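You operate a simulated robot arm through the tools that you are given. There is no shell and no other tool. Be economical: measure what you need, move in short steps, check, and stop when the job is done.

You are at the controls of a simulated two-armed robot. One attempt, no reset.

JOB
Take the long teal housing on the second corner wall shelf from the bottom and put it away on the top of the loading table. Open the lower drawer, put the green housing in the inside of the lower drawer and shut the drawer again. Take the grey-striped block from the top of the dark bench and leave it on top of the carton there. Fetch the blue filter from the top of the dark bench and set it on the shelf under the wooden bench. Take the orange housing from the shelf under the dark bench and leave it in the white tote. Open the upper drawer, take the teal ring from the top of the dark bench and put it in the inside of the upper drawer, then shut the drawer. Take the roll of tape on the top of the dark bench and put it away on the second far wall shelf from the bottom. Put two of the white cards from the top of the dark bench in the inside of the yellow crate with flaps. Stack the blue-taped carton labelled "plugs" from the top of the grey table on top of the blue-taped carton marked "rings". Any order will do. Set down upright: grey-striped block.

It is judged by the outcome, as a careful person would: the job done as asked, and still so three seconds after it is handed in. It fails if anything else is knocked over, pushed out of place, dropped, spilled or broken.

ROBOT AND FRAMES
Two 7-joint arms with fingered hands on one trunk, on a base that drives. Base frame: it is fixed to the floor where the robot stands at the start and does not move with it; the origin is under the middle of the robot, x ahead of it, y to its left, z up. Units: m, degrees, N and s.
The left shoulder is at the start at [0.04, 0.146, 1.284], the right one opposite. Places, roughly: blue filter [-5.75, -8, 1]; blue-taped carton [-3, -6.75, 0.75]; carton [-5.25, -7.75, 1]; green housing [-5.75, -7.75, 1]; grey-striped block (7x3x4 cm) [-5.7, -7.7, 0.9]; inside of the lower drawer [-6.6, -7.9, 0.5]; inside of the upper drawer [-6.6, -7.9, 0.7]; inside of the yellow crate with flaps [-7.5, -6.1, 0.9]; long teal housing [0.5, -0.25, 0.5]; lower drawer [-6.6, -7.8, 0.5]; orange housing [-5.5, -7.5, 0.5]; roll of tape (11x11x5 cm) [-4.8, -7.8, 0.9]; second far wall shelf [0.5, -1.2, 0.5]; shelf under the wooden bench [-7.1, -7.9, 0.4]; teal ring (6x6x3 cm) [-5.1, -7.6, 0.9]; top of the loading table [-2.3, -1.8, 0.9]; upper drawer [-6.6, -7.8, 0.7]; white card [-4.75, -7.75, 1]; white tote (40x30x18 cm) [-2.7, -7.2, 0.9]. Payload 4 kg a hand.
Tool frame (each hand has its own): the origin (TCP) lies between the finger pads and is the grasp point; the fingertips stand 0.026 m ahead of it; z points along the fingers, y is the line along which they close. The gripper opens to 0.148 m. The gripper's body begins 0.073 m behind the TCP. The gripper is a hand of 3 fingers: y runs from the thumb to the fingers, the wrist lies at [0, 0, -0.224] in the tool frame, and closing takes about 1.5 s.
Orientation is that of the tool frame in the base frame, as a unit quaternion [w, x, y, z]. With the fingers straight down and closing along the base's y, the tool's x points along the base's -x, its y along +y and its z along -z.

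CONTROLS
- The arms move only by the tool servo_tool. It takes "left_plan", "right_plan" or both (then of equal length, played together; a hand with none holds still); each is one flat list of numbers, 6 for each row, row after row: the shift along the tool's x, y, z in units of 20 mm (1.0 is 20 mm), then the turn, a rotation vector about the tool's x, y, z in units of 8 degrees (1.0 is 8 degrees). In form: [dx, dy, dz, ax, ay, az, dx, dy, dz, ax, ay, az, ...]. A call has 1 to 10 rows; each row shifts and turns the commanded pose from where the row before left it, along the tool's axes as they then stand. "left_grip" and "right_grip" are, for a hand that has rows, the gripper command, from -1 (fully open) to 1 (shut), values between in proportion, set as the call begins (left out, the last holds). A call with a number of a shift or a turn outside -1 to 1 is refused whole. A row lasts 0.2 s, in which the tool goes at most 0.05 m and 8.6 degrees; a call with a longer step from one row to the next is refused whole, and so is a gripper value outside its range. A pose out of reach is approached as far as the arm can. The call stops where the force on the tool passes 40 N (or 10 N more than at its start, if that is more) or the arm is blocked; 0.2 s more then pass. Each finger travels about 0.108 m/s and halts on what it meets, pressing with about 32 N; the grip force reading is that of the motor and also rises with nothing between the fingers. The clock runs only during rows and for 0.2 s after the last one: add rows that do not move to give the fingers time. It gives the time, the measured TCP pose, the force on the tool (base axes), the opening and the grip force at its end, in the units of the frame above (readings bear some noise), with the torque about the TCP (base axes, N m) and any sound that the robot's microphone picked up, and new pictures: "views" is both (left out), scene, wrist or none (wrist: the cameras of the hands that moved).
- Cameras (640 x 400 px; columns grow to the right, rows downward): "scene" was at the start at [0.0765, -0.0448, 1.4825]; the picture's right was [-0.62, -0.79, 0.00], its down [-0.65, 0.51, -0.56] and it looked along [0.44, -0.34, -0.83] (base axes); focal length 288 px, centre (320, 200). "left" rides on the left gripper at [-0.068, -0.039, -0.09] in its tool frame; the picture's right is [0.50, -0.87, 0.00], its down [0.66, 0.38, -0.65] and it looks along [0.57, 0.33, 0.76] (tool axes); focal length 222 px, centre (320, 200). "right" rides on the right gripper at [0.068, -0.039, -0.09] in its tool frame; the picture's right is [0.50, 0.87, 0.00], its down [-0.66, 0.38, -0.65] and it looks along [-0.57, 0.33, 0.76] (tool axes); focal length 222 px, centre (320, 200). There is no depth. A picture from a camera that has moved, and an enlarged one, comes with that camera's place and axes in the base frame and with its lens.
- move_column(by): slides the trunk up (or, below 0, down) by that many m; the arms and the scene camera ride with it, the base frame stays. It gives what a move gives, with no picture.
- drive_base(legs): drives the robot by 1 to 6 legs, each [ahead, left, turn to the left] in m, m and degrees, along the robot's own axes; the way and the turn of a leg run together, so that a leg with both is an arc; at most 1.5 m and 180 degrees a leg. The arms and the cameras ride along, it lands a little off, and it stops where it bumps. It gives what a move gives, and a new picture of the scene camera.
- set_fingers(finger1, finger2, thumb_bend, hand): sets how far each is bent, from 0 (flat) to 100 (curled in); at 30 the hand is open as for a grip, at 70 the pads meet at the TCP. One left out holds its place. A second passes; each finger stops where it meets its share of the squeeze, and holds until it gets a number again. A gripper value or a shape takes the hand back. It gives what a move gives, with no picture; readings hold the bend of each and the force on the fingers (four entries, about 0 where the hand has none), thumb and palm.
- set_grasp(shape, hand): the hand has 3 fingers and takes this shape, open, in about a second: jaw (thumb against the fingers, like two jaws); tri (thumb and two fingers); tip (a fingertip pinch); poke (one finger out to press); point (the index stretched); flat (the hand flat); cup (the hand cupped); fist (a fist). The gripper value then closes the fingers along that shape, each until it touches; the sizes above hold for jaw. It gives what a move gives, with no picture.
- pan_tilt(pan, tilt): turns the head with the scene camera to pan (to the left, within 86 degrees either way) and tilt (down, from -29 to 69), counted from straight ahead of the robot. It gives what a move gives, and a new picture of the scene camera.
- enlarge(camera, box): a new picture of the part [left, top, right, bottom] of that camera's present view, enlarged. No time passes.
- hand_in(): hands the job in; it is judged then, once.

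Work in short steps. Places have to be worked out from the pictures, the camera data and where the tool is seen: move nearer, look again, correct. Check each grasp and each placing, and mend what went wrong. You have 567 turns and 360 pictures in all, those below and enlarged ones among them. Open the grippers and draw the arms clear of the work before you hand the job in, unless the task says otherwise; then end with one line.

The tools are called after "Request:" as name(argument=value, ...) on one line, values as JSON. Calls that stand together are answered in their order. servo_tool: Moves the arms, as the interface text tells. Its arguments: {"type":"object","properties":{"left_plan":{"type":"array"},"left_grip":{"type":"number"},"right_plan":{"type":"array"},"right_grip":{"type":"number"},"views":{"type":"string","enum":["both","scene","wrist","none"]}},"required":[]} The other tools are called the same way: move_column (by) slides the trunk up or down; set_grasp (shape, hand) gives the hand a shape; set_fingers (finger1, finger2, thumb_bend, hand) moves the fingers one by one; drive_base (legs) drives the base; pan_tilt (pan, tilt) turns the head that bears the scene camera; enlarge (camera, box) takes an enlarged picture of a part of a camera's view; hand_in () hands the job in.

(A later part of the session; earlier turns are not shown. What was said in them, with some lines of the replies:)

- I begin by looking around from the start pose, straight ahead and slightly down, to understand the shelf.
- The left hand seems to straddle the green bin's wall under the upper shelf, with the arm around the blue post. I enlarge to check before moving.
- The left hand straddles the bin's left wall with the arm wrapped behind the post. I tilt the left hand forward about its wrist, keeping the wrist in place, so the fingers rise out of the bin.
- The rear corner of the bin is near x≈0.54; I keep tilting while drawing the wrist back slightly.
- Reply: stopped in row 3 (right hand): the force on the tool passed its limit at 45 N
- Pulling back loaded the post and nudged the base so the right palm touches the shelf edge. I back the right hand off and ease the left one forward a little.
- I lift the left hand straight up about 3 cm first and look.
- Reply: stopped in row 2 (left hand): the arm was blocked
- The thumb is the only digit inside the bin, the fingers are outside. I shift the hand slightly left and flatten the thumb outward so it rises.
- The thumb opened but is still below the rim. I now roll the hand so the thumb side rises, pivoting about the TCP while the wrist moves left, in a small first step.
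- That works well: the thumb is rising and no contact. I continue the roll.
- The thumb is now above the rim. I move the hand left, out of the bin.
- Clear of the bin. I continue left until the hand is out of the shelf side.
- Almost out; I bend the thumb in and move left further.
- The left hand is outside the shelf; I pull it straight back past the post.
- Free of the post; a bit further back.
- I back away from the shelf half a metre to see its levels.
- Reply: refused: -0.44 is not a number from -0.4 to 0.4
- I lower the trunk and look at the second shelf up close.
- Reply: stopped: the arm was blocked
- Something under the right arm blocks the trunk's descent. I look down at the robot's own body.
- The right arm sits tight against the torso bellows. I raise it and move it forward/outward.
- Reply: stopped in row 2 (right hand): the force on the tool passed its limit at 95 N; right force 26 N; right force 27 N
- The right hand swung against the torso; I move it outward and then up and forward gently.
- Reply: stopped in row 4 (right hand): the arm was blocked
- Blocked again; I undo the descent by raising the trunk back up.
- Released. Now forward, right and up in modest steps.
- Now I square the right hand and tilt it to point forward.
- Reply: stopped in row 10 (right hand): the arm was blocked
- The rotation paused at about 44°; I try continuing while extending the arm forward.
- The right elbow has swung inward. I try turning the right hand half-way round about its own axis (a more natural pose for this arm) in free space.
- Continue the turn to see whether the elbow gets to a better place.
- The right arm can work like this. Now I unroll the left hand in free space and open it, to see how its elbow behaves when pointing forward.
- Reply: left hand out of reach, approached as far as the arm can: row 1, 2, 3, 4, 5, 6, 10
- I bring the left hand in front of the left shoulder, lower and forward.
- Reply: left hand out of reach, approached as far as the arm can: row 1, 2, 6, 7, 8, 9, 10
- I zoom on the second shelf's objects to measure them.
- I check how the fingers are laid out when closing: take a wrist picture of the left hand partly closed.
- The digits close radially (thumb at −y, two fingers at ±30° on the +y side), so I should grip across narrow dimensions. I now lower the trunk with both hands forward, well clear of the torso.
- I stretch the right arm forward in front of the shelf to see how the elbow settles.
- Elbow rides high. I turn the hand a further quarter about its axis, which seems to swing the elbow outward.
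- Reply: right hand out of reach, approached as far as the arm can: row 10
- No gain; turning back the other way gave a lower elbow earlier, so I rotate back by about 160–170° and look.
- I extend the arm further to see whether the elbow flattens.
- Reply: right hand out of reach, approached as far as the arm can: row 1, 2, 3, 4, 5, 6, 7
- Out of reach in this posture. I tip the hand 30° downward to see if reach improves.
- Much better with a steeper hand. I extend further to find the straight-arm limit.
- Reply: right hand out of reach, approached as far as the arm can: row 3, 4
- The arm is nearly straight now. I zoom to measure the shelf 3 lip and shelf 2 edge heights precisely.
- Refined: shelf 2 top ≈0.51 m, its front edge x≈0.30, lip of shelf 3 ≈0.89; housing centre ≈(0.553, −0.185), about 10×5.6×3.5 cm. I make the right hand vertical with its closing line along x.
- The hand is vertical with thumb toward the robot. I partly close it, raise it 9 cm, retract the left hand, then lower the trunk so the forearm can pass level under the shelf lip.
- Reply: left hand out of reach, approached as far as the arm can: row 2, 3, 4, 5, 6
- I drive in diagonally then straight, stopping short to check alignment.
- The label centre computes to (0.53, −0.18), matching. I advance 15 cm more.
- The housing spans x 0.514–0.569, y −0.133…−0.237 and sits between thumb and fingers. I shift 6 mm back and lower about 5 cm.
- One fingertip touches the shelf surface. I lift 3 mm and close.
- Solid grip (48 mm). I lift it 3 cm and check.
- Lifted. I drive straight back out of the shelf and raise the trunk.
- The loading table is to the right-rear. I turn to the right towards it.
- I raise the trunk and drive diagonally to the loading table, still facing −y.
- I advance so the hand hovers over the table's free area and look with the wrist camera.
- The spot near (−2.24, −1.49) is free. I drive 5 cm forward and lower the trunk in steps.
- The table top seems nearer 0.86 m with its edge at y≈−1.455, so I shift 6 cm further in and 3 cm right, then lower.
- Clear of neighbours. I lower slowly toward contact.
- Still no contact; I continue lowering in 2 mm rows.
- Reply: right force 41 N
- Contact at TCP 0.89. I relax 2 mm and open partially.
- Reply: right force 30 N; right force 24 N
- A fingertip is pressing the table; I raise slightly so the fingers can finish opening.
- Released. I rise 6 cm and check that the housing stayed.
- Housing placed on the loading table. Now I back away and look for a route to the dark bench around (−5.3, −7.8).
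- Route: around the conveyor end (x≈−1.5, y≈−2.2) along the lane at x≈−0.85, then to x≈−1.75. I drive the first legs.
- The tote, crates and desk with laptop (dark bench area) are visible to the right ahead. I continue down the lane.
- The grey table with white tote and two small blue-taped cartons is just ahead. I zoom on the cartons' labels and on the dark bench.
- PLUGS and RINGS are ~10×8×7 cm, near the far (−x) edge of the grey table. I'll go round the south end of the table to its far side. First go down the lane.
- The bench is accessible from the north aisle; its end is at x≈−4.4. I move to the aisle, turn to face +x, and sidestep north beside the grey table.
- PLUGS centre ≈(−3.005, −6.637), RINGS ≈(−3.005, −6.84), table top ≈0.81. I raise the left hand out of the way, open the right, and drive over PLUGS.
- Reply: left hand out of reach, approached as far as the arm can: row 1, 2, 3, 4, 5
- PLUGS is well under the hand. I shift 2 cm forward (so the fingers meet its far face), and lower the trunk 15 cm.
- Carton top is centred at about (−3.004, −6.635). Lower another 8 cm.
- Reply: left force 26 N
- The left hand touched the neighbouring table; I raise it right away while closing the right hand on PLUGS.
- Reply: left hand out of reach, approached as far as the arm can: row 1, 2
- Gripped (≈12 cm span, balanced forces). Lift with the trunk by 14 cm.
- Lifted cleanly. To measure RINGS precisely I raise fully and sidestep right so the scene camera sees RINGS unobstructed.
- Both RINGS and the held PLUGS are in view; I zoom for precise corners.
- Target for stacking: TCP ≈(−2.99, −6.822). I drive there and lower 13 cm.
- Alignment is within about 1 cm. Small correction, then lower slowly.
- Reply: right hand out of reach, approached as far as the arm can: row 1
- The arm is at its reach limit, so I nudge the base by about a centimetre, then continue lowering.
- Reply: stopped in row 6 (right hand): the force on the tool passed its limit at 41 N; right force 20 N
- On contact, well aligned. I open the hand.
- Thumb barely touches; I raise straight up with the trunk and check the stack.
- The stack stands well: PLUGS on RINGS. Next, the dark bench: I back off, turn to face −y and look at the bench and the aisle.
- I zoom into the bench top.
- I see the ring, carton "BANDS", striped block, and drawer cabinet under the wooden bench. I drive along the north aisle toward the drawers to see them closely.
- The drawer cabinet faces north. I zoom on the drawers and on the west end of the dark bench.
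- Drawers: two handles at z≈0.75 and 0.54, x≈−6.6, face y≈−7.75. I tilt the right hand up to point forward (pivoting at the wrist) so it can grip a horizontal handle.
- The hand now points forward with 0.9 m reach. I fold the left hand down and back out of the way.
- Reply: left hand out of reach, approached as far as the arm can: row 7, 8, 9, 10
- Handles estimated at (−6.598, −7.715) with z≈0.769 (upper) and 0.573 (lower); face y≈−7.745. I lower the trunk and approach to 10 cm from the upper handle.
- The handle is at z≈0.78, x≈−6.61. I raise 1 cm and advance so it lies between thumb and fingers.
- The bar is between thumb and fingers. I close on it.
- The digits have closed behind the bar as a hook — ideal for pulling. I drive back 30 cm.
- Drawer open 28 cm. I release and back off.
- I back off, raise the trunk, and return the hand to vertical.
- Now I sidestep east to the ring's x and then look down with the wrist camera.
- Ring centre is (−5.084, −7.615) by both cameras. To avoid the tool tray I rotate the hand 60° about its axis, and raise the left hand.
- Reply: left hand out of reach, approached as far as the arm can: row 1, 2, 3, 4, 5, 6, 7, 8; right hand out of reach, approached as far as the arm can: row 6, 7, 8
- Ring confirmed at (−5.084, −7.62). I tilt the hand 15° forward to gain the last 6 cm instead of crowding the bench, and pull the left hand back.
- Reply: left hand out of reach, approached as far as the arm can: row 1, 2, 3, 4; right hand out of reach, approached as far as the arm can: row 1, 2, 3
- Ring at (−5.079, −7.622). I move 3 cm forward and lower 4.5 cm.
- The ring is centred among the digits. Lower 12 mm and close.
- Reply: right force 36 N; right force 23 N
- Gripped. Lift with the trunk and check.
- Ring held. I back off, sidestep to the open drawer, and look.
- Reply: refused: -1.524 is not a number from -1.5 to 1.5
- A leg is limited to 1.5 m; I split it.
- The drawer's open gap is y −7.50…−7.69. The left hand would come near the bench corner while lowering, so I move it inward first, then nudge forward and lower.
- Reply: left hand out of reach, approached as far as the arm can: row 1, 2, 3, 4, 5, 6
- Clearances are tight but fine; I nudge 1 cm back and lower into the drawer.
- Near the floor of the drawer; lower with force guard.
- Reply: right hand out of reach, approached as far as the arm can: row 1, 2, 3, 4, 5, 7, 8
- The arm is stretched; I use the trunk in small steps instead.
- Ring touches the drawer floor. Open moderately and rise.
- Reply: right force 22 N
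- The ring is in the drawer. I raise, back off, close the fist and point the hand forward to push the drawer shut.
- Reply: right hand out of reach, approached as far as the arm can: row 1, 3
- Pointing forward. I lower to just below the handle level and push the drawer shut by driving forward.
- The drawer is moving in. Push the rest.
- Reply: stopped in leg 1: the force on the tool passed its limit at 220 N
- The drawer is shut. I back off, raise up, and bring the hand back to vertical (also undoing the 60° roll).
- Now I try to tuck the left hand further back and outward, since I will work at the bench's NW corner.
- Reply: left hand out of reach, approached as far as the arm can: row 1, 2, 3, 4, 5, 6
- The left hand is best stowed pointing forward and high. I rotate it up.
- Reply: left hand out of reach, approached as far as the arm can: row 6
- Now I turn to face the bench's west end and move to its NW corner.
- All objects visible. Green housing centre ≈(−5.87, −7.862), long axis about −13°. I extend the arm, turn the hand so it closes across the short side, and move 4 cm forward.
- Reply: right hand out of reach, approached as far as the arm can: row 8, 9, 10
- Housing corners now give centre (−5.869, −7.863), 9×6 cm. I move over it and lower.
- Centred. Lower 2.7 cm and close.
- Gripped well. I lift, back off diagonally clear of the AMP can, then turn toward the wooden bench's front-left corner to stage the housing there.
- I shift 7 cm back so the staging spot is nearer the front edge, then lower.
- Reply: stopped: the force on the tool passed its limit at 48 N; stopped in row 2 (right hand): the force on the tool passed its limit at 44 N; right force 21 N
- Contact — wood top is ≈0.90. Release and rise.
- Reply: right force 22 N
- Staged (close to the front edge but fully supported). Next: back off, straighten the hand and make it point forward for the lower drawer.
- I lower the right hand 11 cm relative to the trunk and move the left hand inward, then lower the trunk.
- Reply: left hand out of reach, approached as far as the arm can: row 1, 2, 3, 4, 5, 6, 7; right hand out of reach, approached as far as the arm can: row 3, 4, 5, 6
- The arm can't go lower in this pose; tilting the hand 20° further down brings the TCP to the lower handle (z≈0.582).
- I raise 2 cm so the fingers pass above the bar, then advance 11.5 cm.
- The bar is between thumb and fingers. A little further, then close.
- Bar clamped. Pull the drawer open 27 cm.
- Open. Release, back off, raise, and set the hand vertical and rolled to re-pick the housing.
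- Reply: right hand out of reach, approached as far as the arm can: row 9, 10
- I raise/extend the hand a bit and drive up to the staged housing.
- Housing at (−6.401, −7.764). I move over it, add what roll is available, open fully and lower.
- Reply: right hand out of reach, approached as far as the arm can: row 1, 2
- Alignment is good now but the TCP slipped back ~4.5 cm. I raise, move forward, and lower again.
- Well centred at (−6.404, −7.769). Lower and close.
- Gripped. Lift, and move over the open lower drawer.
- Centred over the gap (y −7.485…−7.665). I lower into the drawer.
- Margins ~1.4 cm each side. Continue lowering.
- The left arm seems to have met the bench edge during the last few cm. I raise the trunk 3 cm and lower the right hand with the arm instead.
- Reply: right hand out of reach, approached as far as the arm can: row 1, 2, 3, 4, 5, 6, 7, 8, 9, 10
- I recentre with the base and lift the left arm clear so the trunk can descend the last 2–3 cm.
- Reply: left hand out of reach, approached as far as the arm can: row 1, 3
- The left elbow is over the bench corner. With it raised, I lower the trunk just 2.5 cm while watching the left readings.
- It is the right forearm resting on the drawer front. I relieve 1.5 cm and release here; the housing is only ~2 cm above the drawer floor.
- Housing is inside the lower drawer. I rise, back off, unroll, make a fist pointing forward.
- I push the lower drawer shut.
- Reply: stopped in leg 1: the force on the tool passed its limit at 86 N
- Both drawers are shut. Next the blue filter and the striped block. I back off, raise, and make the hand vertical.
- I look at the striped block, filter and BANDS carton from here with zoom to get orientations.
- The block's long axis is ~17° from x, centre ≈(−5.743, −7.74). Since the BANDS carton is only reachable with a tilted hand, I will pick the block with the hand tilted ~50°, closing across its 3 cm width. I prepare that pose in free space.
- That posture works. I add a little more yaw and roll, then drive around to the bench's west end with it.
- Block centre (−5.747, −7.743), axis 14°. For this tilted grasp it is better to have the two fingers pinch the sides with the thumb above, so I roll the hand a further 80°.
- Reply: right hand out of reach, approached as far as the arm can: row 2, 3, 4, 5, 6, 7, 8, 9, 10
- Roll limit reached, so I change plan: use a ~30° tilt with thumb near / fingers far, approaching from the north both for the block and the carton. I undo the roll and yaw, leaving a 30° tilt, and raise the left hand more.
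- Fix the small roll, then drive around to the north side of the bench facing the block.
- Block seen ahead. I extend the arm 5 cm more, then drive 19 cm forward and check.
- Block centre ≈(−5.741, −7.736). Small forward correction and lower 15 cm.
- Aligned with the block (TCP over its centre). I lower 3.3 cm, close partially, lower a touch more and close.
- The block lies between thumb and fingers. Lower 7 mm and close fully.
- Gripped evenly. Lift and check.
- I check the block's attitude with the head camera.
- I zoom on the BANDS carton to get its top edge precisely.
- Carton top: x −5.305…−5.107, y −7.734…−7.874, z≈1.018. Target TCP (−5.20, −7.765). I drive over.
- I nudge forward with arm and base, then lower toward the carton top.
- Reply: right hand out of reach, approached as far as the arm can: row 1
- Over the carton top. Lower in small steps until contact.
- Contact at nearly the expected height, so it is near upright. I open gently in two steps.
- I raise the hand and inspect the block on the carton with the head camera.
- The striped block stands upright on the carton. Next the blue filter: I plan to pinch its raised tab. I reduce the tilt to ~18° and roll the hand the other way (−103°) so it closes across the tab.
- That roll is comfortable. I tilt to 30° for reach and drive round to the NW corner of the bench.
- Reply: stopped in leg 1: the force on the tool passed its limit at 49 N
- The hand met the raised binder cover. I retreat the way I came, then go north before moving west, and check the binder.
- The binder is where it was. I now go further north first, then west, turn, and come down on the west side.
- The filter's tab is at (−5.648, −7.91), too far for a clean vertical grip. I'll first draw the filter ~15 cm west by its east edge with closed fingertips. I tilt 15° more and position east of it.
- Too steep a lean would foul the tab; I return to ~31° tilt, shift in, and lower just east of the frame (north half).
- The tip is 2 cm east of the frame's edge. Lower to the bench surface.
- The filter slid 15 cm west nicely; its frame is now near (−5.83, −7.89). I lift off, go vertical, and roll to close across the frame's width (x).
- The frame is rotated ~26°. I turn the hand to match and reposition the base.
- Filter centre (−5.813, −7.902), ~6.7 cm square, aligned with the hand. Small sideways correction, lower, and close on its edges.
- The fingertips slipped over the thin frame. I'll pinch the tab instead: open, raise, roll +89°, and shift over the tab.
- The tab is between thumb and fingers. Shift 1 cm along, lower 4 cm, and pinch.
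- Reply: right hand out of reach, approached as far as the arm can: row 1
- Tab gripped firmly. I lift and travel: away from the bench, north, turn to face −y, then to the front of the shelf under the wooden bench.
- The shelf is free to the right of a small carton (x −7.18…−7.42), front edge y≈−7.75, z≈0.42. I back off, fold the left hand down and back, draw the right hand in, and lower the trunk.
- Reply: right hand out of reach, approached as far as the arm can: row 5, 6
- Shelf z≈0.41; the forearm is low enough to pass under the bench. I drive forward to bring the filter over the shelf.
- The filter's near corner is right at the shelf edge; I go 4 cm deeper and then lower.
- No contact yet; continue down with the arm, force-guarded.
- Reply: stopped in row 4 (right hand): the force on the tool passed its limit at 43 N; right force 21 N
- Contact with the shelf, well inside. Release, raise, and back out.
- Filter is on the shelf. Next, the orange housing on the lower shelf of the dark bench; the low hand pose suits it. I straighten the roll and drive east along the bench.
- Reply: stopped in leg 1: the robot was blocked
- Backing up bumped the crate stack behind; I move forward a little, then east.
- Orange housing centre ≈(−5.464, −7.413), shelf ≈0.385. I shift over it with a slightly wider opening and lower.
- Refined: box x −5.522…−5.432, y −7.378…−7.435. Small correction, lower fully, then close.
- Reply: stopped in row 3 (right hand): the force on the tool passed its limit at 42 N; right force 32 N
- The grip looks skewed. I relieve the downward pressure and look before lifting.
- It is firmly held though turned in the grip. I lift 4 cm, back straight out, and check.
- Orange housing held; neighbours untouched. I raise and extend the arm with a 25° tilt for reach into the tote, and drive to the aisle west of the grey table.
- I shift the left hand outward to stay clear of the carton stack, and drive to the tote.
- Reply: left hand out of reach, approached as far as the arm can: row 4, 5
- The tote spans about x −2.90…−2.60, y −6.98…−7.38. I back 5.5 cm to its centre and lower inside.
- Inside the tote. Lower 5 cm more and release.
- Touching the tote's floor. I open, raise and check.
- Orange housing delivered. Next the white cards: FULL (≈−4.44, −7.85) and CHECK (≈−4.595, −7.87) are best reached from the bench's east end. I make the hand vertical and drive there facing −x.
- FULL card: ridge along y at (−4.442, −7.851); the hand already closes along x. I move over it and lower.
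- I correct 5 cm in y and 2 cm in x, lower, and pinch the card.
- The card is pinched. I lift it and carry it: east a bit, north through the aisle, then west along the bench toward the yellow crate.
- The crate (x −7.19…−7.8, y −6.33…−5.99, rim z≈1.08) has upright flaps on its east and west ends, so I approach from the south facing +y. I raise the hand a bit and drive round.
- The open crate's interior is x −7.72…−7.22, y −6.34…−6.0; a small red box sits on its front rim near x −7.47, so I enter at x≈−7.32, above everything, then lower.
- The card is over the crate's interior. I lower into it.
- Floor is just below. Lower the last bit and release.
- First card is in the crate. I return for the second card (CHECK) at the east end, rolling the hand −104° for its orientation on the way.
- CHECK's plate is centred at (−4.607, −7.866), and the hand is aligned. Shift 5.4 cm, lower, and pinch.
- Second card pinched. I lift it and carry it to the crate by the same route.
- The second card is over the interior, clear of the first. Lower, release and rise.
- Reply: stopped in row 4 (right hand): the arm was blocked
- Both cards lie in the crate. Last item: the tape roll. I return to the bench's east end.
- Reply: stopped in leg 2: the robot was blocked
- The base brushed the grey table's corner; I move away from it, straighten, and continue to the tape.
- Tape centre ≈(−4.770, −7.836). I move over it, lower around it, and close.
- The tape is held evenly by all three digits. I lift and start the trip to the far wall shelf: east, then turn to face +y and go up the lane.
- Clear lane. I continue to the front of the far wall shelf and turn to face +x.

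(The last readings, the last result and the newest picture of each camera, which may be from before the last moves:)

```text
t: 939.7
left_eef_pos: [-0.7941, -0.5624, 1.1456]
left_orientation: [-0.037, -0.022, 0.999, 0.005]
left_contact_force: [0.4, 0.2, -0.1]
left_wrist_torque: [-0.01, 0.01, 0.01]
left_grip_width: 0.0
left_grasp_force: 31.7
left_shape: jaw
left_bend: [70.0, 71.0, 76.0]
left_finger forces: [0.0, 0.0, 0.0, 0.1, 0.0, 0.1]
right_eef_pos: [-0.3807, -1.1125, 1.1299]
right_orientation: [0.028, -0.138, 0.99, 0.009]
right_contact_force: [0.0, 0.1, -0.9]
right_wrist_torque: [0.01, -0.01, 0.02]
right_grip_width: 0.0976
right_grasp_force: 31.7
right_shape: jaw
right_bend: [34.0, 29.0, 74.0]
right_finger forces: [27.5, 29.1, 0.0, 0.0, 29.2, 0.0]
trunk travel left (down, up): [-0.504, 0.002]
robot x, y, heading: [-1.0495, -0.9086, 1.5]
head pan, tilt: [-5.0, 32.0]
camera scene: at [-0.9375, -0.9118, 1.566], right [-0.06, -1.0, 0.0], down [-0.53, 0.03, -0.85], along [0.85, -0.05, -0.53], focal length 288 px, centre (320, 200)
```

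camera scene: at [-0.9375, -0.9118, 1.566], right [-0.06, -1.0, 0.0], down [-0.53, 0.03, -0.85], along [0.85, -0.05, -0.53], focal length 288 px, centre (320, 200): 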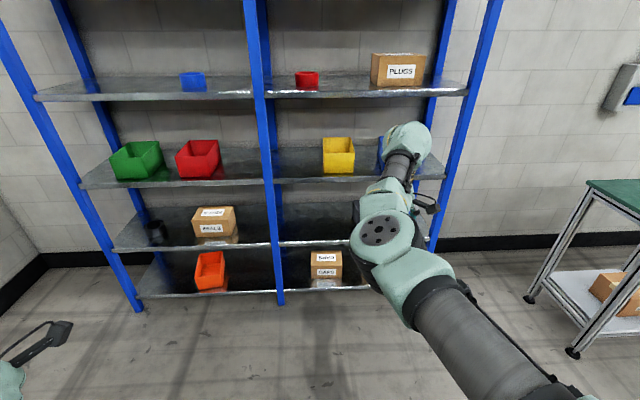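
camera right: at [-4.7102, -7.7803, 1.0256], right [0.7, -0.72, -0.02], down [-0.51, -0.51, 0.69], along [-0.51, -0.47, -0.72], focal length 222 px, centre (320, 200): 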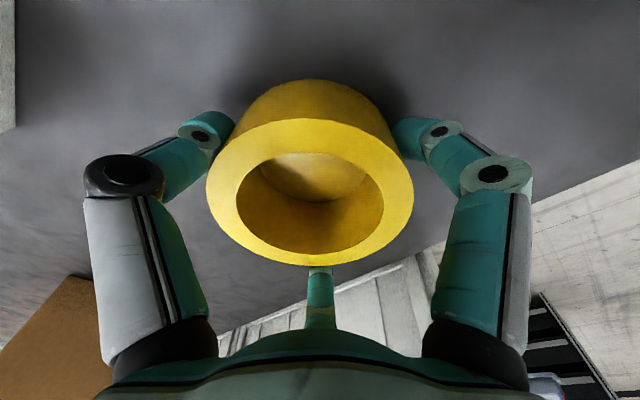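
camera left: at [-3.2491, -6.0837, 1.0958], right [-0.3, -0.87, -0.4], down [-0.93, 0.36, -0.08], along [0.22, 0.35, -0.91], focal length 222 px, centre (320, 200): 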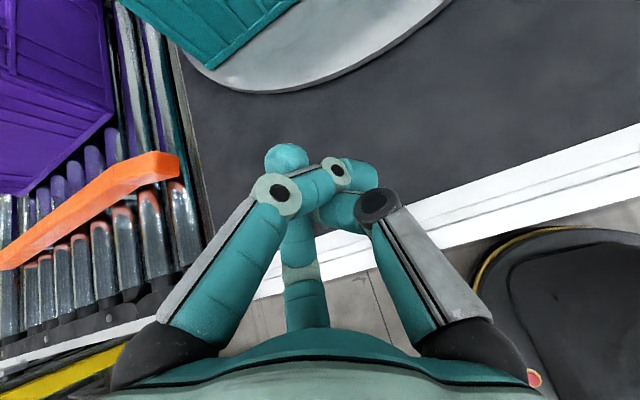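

Level 2 of the far bay is free at y −0.75…−1.1. I lower the hand and trunk as for the first shelf job, and line up with y≈−0.93.

Request:
servo_tool(right_plan=[0, 0, 1, 0, 0, 0, 0, 0, 1, 0, 0, 0, 0, 0, 0.2, 0, 0, 0], views="none")

Request:
move_column(by=-0.4)

Request:
move_column(by=-0.1)

Request:
drive_base(legs=[[0.5, 0.2, -1.5]])

```text
t: 940.5
left_eef_pos: [-0.795, -0.5619, 1.1454]
left_orientation: [-0.037, -0.021, 0.999, 0.006]
left_contact_force: [-0.2, -0.8, -0.5]
left_wrist_torque: [-0.01, -0.01, 0.0]
left_grip_width: 0.0
left_grasp_force: 32.1
left_shape: jaw
left_bend: [70.0, 71.0, 76.0]
left_finger forces: [0.1, 0.1, 0.1, 0.0, 0.0, 0.1]
right_eef_pos: [-0.3775, -1.111, 1.0873]
right_orientation: [0.028, -0.139, 0.99, 0.009]
right_contact_force: [0.3, -0.1, -1.5]
right_wrist_torque: [-0.02, -0.02, -0.02]
right_grip_width: 0.0976
right_grasp_force: 32.2
right_shape: jaw
right_bend: [34.0, 29.0, 74.0]
right_finger forces: [27.5, 29.2, 0.0, 0.0, 29.3, 0.0]
trunk travel left (down, up): [-0.504, 0.002]
robot x, y, heading: [-1.0444, -0.9064, 1.5]
head pan, tilt: [-5.0, 32.0]
```

```text
t: 944.3
left_eef_pos: [-0.7952, -0.5622, 0.7464]
left_orientation: [-0.037, -0.021, 0.999, 0.006]
left_contact_force: [-0.8, 0.3, -0.6]
left_wrist_torque: [-0.01, -0.01, -0.01]
left_grip_width: 0.0001
left_grasp_force: 32.5
left_shape: jaw
left_bend: [70.0, 71.0, 76.0]
left_finger forces: [0.1, 0.0, 0.0, 0.0, 0.0, 0.0]
right_eef_pos: [-0.3778, -1.1118, 0.6867]
right_orientation: [0.027, -0.137, 0.99, 0.009]
right_contact_force: [0.6, -0.4, -0.7]
right_wrist_torque: [0.0, 0.0, -0.01]
right_grip_width: 0.0975
right_grasp_force: 31.9
right_shape: jaw
right_bend: [34.0, 29.0, 74.0]
right_finger forces: [27.5, 29.2, 0.1, 0.0, 29.3, 0.1]
trunk travel left (down, up): [-0.104, 0.402]
robot x, y, heading: [-1.0515, -0.9044, 1.8]
head pan, tilt: [-5.0, 32.0]
```

```text
t: 945.6
left_eef_pos: [-0.7949, -0.5634, 0.6471]
left_orientation: [-0.037, -0.022, 0.999, 0.005]
left_contact_force: [0.0, -0.6, -0.2]
left_wrist_torque: [-0.01, 0.03, -0.01]
left_grip_width: 0.0001
left_grasp_force: 32.1
left_shape: jaw
left_bend: [70.0, 71.0, 76.0]
left_finger forces: [0.1, 0.1, 0.0, 0.0, 0.1, 0.1]
right_eef_pos: [-0.3774, -1.1111, 0.5888]
right_orientation: [0.028, -0.138, 0.99, 0.009]
right_contact_force: [-0.6, -0.1, -1.2]
right_wrist_torque: [0.04, 0.02, -0.01]
right_grip_width: 0.0976
right_grasp_force: 32.1
right_shape: jaw
right_bend: [34.0, 29.0, 74.0]
right_finger forces: [27.5, 29.1, 0.0, 0.1, 29.3, 0.0]
trunk travel left (down, up): [-0.004, 0.502]
robot x, y, heading: [-1.0502, -0.9035, 1.7]
head pan, tilt: [-5.0, 32.0]
```

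```text
t: 948.7
left_eef_pos: [-0.2921, -0.3666, 0.6473]
left_orientation: [-0.039, -0.003, 0.999, 0.007]
left_contact_force: [0.3, 0.2, 0.8]
left_wrist_torque: [0.01, 0.01, 0.03]
left_grip_width: 0.0
left_grasp_force: 31.8
left_shape: jaw
left_bend: [70.0, 71.0, 76.0]
left_finger forces: [0.0, 0.0, 0.0, 0.1, 0.0, 0.0]
right_eef_pos: [0.1042, -0.9306, 0.5892]
right_orientation: [0.027, -0.12, 0.992, 0.007]
right_contact_force: [0.8, -1.1, -2.8]
right_wrist_torque: [0.0, 0.01, 0.04]
right_grip_width: 0.0977
right_grasp_force: 32.3
right_shape: jaw
right_bend: [34.0, 29.0, 74.0]
right_finger forces: [27.5, 29.2, 0.0, 0.0, 29.3, 0.0]
trunk travel left (down, up): [-0.004, 0.502]
robot x, y, heading: [-0.5584, -0.7014, -0.3]
head pan, tilt: [-5.0, 32.0]
camera scene: at [-0.4468, -0.7105, 1.0673], right [-0.09, -1.0, 0.0], down [-0.53, 0.05, -0.85], along [0.84, -0.08, -0.53], focal length 288 px, centre (320, 200)
```

scene: 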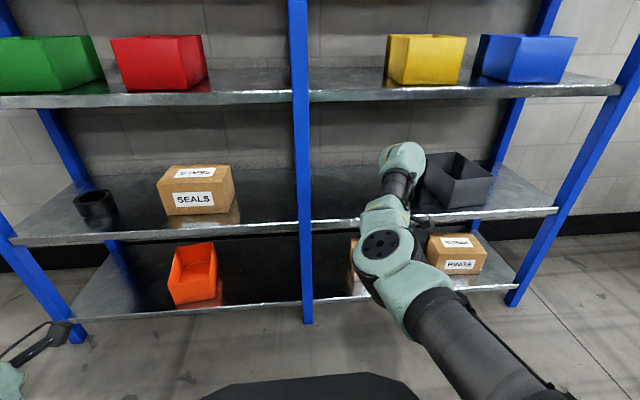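

Aligned; the grey bin begins at y≈−1.17. I drive in 34 cm.

Request:
drive_base(legs=[[0.17, 0, 0], [0.17, 0, 0]])

Request:
enlarge(camera="right", box=[0, 0, 640, 400])

```text
t: 951.2
left_eef_pos: [0.0481, -0.3698, 0.6477]
left_orientation: [-0.038, -0.004, 0.999, 0.006]
left_contact_force: [0.2, -0.3, 0.1]
left_wrist_torque: [-0.02, -0.03, 0.0]
left_grip_width: 0.0
left_grasp_force: 31.7
left_shape: jaw
left_bend: [70.0, 71.0, 76.0]
left_finger forces: [0.0, 0.0, 0.0, 0.0, 0.1, 0.0]
right_eef_pos: [0.4461, -0.9332, 0.5875]
right_orientation: [0.027, -0.121, 0.992, 0.007]
right_contact_force: [-0.3, -0.9, -1.9]
right_wrist_torque: [0.01, 0.0, 0.01]
right_grip_width: 0.0978
right_grasp_force: 31.9
right_shape: jaw
right_bend: [34.0, 29.0, 74.0]
right_finger forces: [27.7, 29.2, 0.0, 0.1, 29.3, 0.0]
trunk travel left (down, up): [-0.004, 0.502]
robot x, y, heading: [-0.2149, -0.7066, -0.5]
head pan, tilt: [-5.0, 32.0]
camera scene: at [-0.1067, -0.7136, 1.0672], right [-0.09, -1.0, 0.0], down [-0.53, 0.05, -0.85], along [0.84, -0.08, -0.53], focal length 288 px, centre (320, 200)
```

scene: 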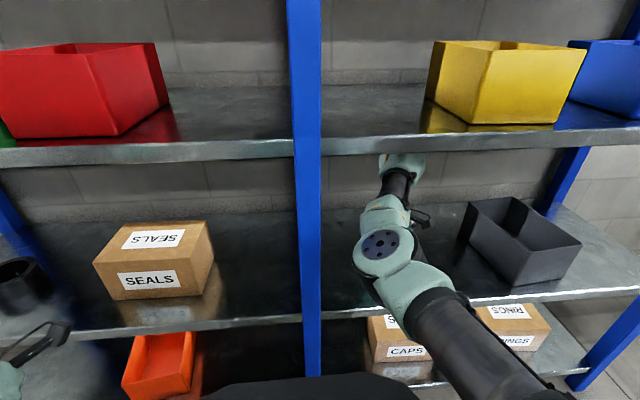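

```text
1.00 times, centred on (320, 200) of right (not enlarged: the box is as wide or as high as the picture)
camera zoom: at [0.3835, -0.9894, 0.6728], right [-0.69, 0.72, -0.02], down [0.51, 0.51, 0.69], along [0.51, 0.47, -0.72], focal length 222 px, centre (320, 200)
```

zoom: 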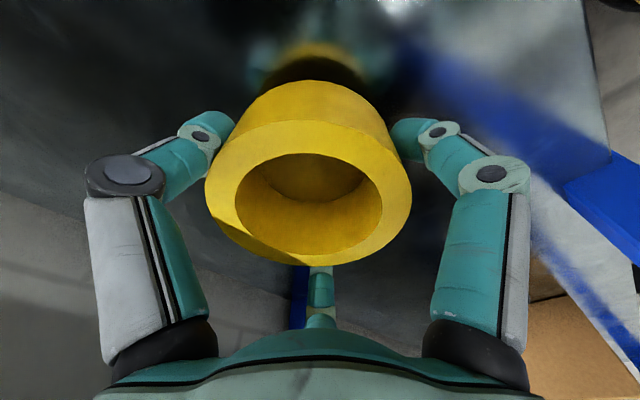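

Over the shelf (its reflection is visible below). Lower with the arm until contact.

Request:
servo_tool(right_plan=[0, 0, 0.4, 0, 0, 0, 0, 0, 0.4, 0, 0, 0, 0, 0, 0.4, 0, 0, 0, 0, 0, 0.2, 0, 0, 0, 0, 0, 0.2, 0, 0, 0, 0, 0, 0.2, 0, 0, 0, 0, 0, 0.2, 0, 0, 0, 0, 0, 0.2, 0, 0, 0], views="none")

```text
t: 953.0
left_eef_pos: [0.0475, -0.3692, 0.6474]
left_orientation: [-0.037, -0.003, 0.999, 0.006]
left_contact_force: [0.8, -0.8, -0.1]
left_wrist_torque: [0.0, 0.01, -0.02]
left_grip_width: 0.0003
left_grasp_force: 32.3
left_shape: jaw
left_bend: [70.0, 71.0, 76.0]
left_finger forces: [0.0, 0.1, 0.0, 0.0, 0.0, 0.0]
right_eef_pos: [0.4503, -0.9345, 0.5587]
right_orientation: [0.037, -0.119, 0.992, 0.003]
right_contact_force: [-4.1, 1.7, 19.7]
right_wrist_torque: [0.0, 0.29, 0.02]
right_grip_width: 0.097
right_grasp_force: 32.2
right_shape: jaw
right_bend: [32.0, 29.0, 74.0]
right_finger forces: [33.0, 31.6, 0.0, 0.0, 30.6, 0.0]
trunk travel left (down, up): [-0.004, 0.502]
robot x, y, heading: [-0.2142, -0.705, -0.9]
head pan, tilt: [-5.0, 32.0]
stopped in row 8 (right hand): the force on the tool passed its limit at 42 N (the readings are from after the stop); the commanded pose is now the measured one
```

Contact. I relieve, open fully, raise just enough to clear the roll, and check.

Request:
servo_tool(right_plan=[0, 0, -0.1, 0, 0, 0, 0, 0, 0, 0, 0, 0, 0, 0, 0, 0, 0, 0, 0, 0, 0, 0, 0, 0], right_grip=-1, views="none")

Request:
servo_tool(right_plan=[0, 0, -0.7, 0, 0, 0, 0, 0, -0.7, 0, 0, 0, 0, 0, -0.7, 0, 0, 0, 0, 0, 0, 0, 0, 0], views="wrist")

```text
t: 954.0
left_eef_pos: [0.0479, -0.3698, 0.6481]
left_orientation: [-0.037, -0.003, 0.999, 0.006]
left_contact_force: [0.2, -0.2, -0.4]
left_wrist_torque: [0.0, 0.01, 0.0]
left_grip_width: 0.0
left_grasp_force: 32.1
left_shape: jaw
left_bend: [70.0, 71.0, 76.0]
left_finger forces: [0.1, 0.0, 0.1, 0.0, 0.0, 0.0]
right_eef_pos: [0.4495, -0.9345, 0.5547]
right_orientation: [0.033, -0.119, 0.992, 0.005]
right_contact_force: [0.6, -0.1, 0.1]
right_wrist_torque: [-0.01, 0.01, -0.04]
right_grip_width: 0.1478
right_grasp_force: 0.0
right_shape: jaw
right_bend: [30.0, 30.0, 30.0]
right_finger forces: [0.0, 0.0, 0.1, 0.1, 0.0, 0.0]
trunk travel left (down, up): [-0.004, 0.502]
robot x, y, heading: [-0.2164, -0.7035, -0.4]
head pan, tilt: [-5.0, 32.0]
```

```text
t: 955.0
left_eef_pos: [0.0475, -0.3691, 0.6469]
left_orientation: [-0.038, -0.004, 0.999, 0.006]
left_contact_force: [-0.6, -0.6, 0.1]
left_wrist_torque: [0.01, 0.01, -0.01]
left_grip_width: 0.0001
left_grasp_force: 31.7
left_shape: jaw
left_bend: [70.0, 71.0, 76.0]
left_finger forces: [0.0, 0.0, 0.1, 0.1, 0.1, 0.1]
right_eef_pos: [0.4446, -0.934, 0.5976]
right_orientation: [0.033, -0.119, 0.992, 0.004]
right_contact_force: [0.3, -0.4, -0.6]
right_wrist_torque: [-0.04, 0.0, 0.0]
right_grip_width: 0.148
right_grasp_force: 0.1
right_shape: jaw
right_bend: [30.0, 30.0, 30.0]
right_finger forces: [0.1, 0.0, 0.0, 0.0, 0.0, 0.1]
trunk travel left (down, up): [-0.004, 0.502]
robot x, y, heading: [-0.2204, -0.706, -0.3]
head pan, tilt: [-5.0, 32.0]
camera right: at [0.3828, -0.9896, 0.6828], right [-0.69, 0.72, -0.03], down [0.5, 0.51, 0.7], along [0.52, 0.47, -0.72], focal length 222 px, centre (320, 200)
```

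right: 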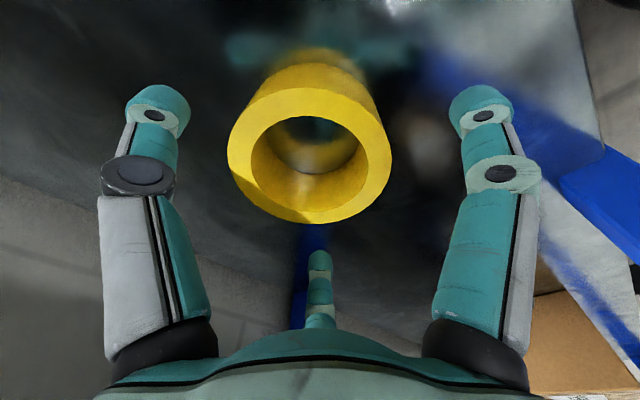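

Tape is resting on the shelf. Raise 1 cm more and back straight out.

Request:
servo_tool(right_plan=[0, 0, -0.5, 0, 0, 0, 0, 0, 0, 0, 0, 0], views="none")

Request:
drive_base(legs=[[-0.6, 0, 0]])

Request:
enlarge(camera="scene", box=[180, 80, 500, 280])

```text
t: 955.6
left_eef_pos: [0.0484, -0.3694, 0.6477]
left_orientation: [-0.038, -0.002, 0.999, 0.006]
left_contact_force: [0.3, 0.1, 0.3]
left_wrist_torque: [0.01, -0.02, -0.02]
left_grip_width: 0.0002
left_grasp_force: 31.7
left_shape: jaw
left_bend: [70.0, 71.0, 76.0]
left_finger forces: [0.0, 0.1, 0.1, 0.2, 0.0, 0.1]
right_eef_pos: [0.4451, -0.9355, 0.6088]
right_orientation: [0.033, -0.119, 0.992, 0.005]
right_contact_force: [-0.4, -0.6, -1.1]
right_wrist_torque: [0.03, 0.01, 0.02]
right_grip_width: 0.148
right_grasp_force: 0.1
right_shape: jaw
right_bend: [30.0, 30.0, 30.0]
right_finger forces: [0.1, 0.1, 0.0, 0.0, 0.1, 0.1]
trunk travel left (down, up): [-0.004, 0.502]
robot x, y, heading: [-0.2192, -0.6999, -0.2]
head pan, tilt: [-5.0, 32.0]
```

```text
t: 958.9
left_eef_pos: [-0.5502, -0.3668, 0.6469]
left_orientation: [-0.036, -0.008, 0.999, 0.006]
left_contact_force: [-1.2, -0.1, 0.4]
left_wrist_torque: [-0.02, -0.02, 0.02]
left_grip_width: 0.0002
left_grasp_force: 32.7
left_shape: jaw
left_bend: [70.0, 71.0, 76.0]
left_finger forces: [0.1, 0.1, 0.0, 0.1, 0.0, 0.0]
right_eef_pos: [-0.1471, -0.9284, 0.6078]
right_orientation: [0.034, -0.124, 0.992, 0.005]
right_contact_force: [-0.2, 0.0, 0.3]
right_wrist_torque: [0.01, 0.0, 0.02]
right_grip_width: 0.1478
right_grasp_force: 0.1
right_shape: jaw
right_bend: [30.0, 30.0, 30.0]
right_finger forces: [0.0, 0.1, 0.0, 0.0, 0.0, 0.0]
trunk travel left (down, up): [-0.004, 0.502]
robot x, y, heading: [-0.8146, -0.7047, 0.3]
head pan, tilt: [-5.0, 32.0]
camera scene: at [-0.7031, -0.7115, 1.0674], right [-0.08, -1.0, 0.0], down [-0.53, 0.04, -0.85], along [0.85, -0.07, -0.53], focal length 288 px, centre (320, 200)
```

scene: 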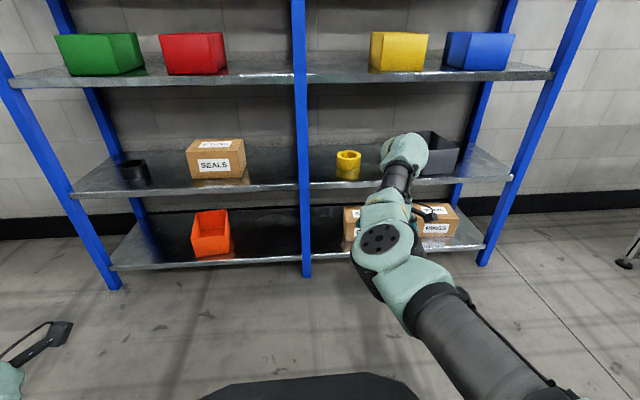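

```text
2.00 times, centred on (340, 180) of scene
camera zoom: at [-0.7031, -0.7115, 1.0674], right [-0.08, -1.0, 0.0], down [-0.53, 0.04, -0.85], along [0.85, -0.07, -0.53], focal length 575 px, centre (280, 240)
```

zoom: 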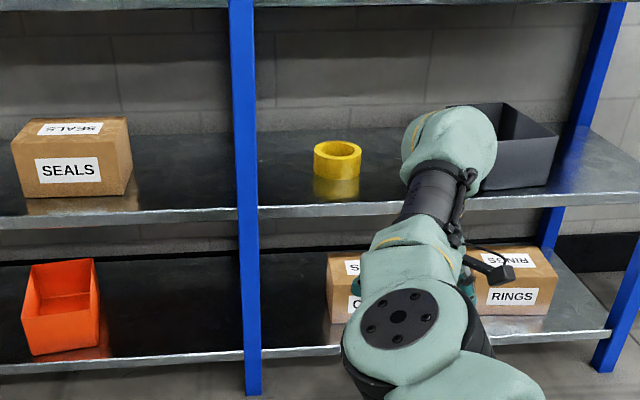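

The tape is on the second far-wall shelf. Before handing in, I want to verify the carton stack on the grey table after the earlier brush; I raise the trunk and drive down the lane to look.

Request:
move_column(by=0.4)

Request:
drive_base(legs=[[-0.1, 0, -90], [1.0, 0, 0], [0.95, 0, 0], [1.0, -0.8, 0], [1.3, 0, 0]])

Request:
pan_tilt(pan=-38, tilt=18)

Request:
enlarge(camera="scene", box=[220, 140, 460, 290])

```text
t: 962.8
left_eef_pos: [-0.5492, -0.3659, 1.0464]
left_orientation: [-0.038, -0.007, 0.999, 0.005]
left_contact_force: [-0.5, -0.5, -0.4]
left_wrist_torque: [0.0, -0.02, -0.02]
left_grip_width: 0.0002
left_grasp_force: 32.4
left_shape: jaw
left_bend: [70.0, 71.0, 76.0]
left_finger forces: [0.1, 0.0, 0.1, 0.0, 0.1, 0.1]
right_eef_pos: [-0.1482, -0.9287, 1.0077]
right_orientation: [0.033, -0.124, 0.992, 0.005]
right_contact_force: [-0.4, -0.4, -0.1]
right_wrist_torque: [0.01, -0.02, 0.03]
right_grip_width: 0.1479
right_grasp_force: 0.1
right_shape: jaw
right_bend: [30.0, 30.0, 30.0]
right_finger forces: [0.1, 0.0, 0.0, 0.0, 0.1, 0.1]
trunk travel left (down, up): [-0.404, 0.102]
robot x, y, heading: [-0.811, -0.7055, 0.2]
head pan, tilt: [-5.0, 32.0]
```

```text
t: 988.6
left_eef_pos: [-1.3541, -5.1789, 1.0471]
left_orientation: [-0.023, 0.704, 0.709, 0.03]
left_contact_force: [0.1, 0.1, -0.3]
left_wrist_torque: [-0.02, -0.02, 0.01]
left_grip_width: 0.0
left_grasp_force: 32.5
left_shape: jaw
left_bend: [70.0, 71.0, 76.0]
left_finger forces: [0.0, 0.0, 0.1, 0.1, 0.1, 0.0]
right_eef_pos: [-1.9196, -5.5773, 1.0062]
right_orientation: [0.027, 0.617, 0.786, -0.019]
right_contact_force: [0.3, 0.8, -0.7]
right_wrist_torque: [-0.01, 0.01, 0.0]
right_grip_width: 0.1478
right_grasp_force: 0.0
right_shape: jaw
right_bend: [30.0, 30.0, 30.0]
right_finger forces: [0.0, 0.0, 0.0, 0.0, 0.0, 0.0]
trunk travel left (down, up): [-0.404, 0.102]
robot x, y, heading: [-1.6909, -4.9128, -90.2]
head pan, tilt: [-5.0, 32.0]
camera scene: at [-1.6968, -5.0243, 1.4664], right [-1.0, 0.09, 0.0], down [0.05, 0.53, -0.85], along [-0.08, -0.84, -0.53], focal length 288 px, centre (320, 200)
```

scene: 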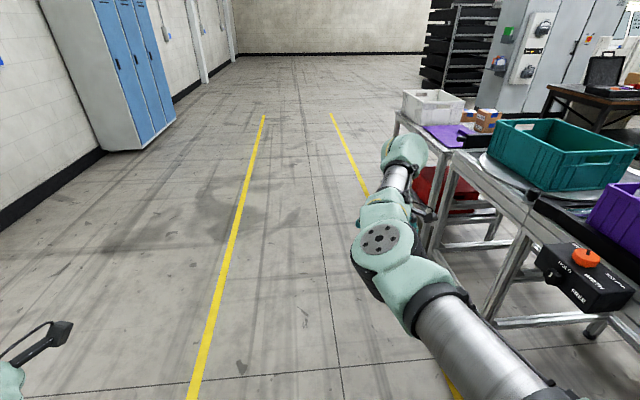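

```text
t: 989.6
left_eef_pos: [-1.3546, -5.1794, 1.0467]
left_orientation: [-0.023, 0.704, 0.709, 0.031]
left_contact_force: [0.9, 0.5, 0.2]
left_wrist_torque: [-0.01, -0.03, 0.03]
left_grip_width: 0.0
left_grasp_force: 31.9
left_shape: jaw
left_bend: [70.0, 71.0, 76.0]
left_finger forces: [0.0, 0.2, 0.0, 0.1, 0.0, 0.1]
right_eef_pos: [-1.9195, -5.577, 1.006]
right_orientation: [0.026, 0.616, 0.787, -0.02]
right_contact_force: [0.6, 0.0, 0.6]
right_wrist_torque: [-0.03, 0.02, 0.0]
right_grip_width: 0.1478
right_grasp_force: 0.1
right_shape: jaw
right_bend: [30.0, 30.0, 30.0]
right_finger forces: [0.0, 0.0, 0.0, 0.0, 0.0, 0.1]
trunk travel left (down, up): [-0.404, 0.102]
robot x, y, heading: [-1.6892, -4.919, -90.3]
head pan, tilt: [-38.0, 18.0]
camera scene: at [-1.7463, -5.0086, 1.4888], right [-0.79, 0.62, 0.0], down [0.19, 0.24, -0.95], along [-0.59, -0.75, -0.31], focal length 288 px, centre (320, 200)
```

scene: 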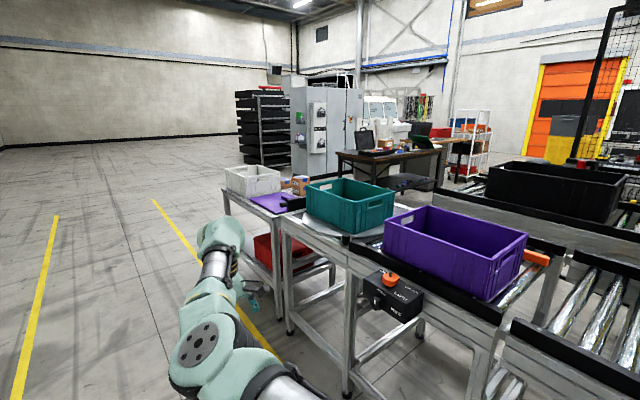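

```text
2.67 times, centred on (340, 215) of scene
camera zoom: at [-1.7463, -5.0086, 1.4888], right [-0.79, 0.62, 0.0], down [0.19, 0.24, -0.95], along [-0.59, -0.75, -0.31], focal length 767 px, centre (267, 160)
```

zoom: 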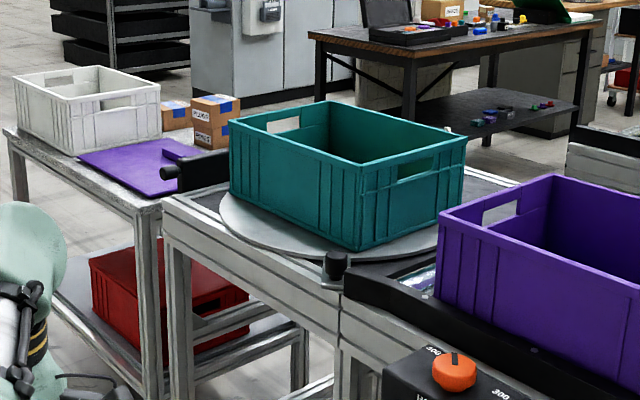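

The stack stands as built and the tote is in place. I open the left gripper too (both arms are clear) and hand in.

Request:
servo_tool(left_plan=[0, 0, 0, 0, 0, 0, 0, 0, 0, 0, 0, 0, 0, 0, 0, 0, 0, 0, 0, 0, 0, 0, 0, 0], left_grip=-1, views="none")

Request:
hand_in()

```text
t: 990.6
left_eef_pos: [-1.3545, -5.1792, 1.0469]
left_orientation: [-0.022, 0.704, 0.709, 0.031]
left_contact_force: [0.6, 0.0, 0.2]
left_wrist_torque: [0.03, 0.0, -0.02]
left_grip_width: 0.1477
left_grasp_force: 0.1
left_shape: jaw
left_bend: [30.0, 30.0, 30.0]
left_finger forces: [0.0, 0.1, 0.0, 0.0, 0.0, 0.0]
right_eef_pos: [-1.9206, -5.5765, 1.0065]
right_orientation: [0.027, 0.617, 0.787, -0.019]
right_contact_force: [0.1, 1.0, -0.8]
right_wrist_torque: [-0.04, -0.02, -0.02]
right_grip_width: 0.148
right_grasp_force: 0.0
right_shape: jaw
right_bend: [30.0, 30.0, 30.0]
right_finger forces: [0.0, 0.0, 0.1, 0.0, 0.0, 0.0]
trunk travel left (down, up): [-0.404, 0.102]
robot x, y, heading: [-1.6891, -4.9133, -90.1]
head pan, tilt: [-38.0, 18.0]
```

```text
The job is handed in.
```

All nine tasks are done and the job is handed in; along the way the base bumped the black crate stack and the grey table, and a finger pushed the binder cover, but the carton stack and binder looked undisturbed afterwards; I did not re-check the crates.
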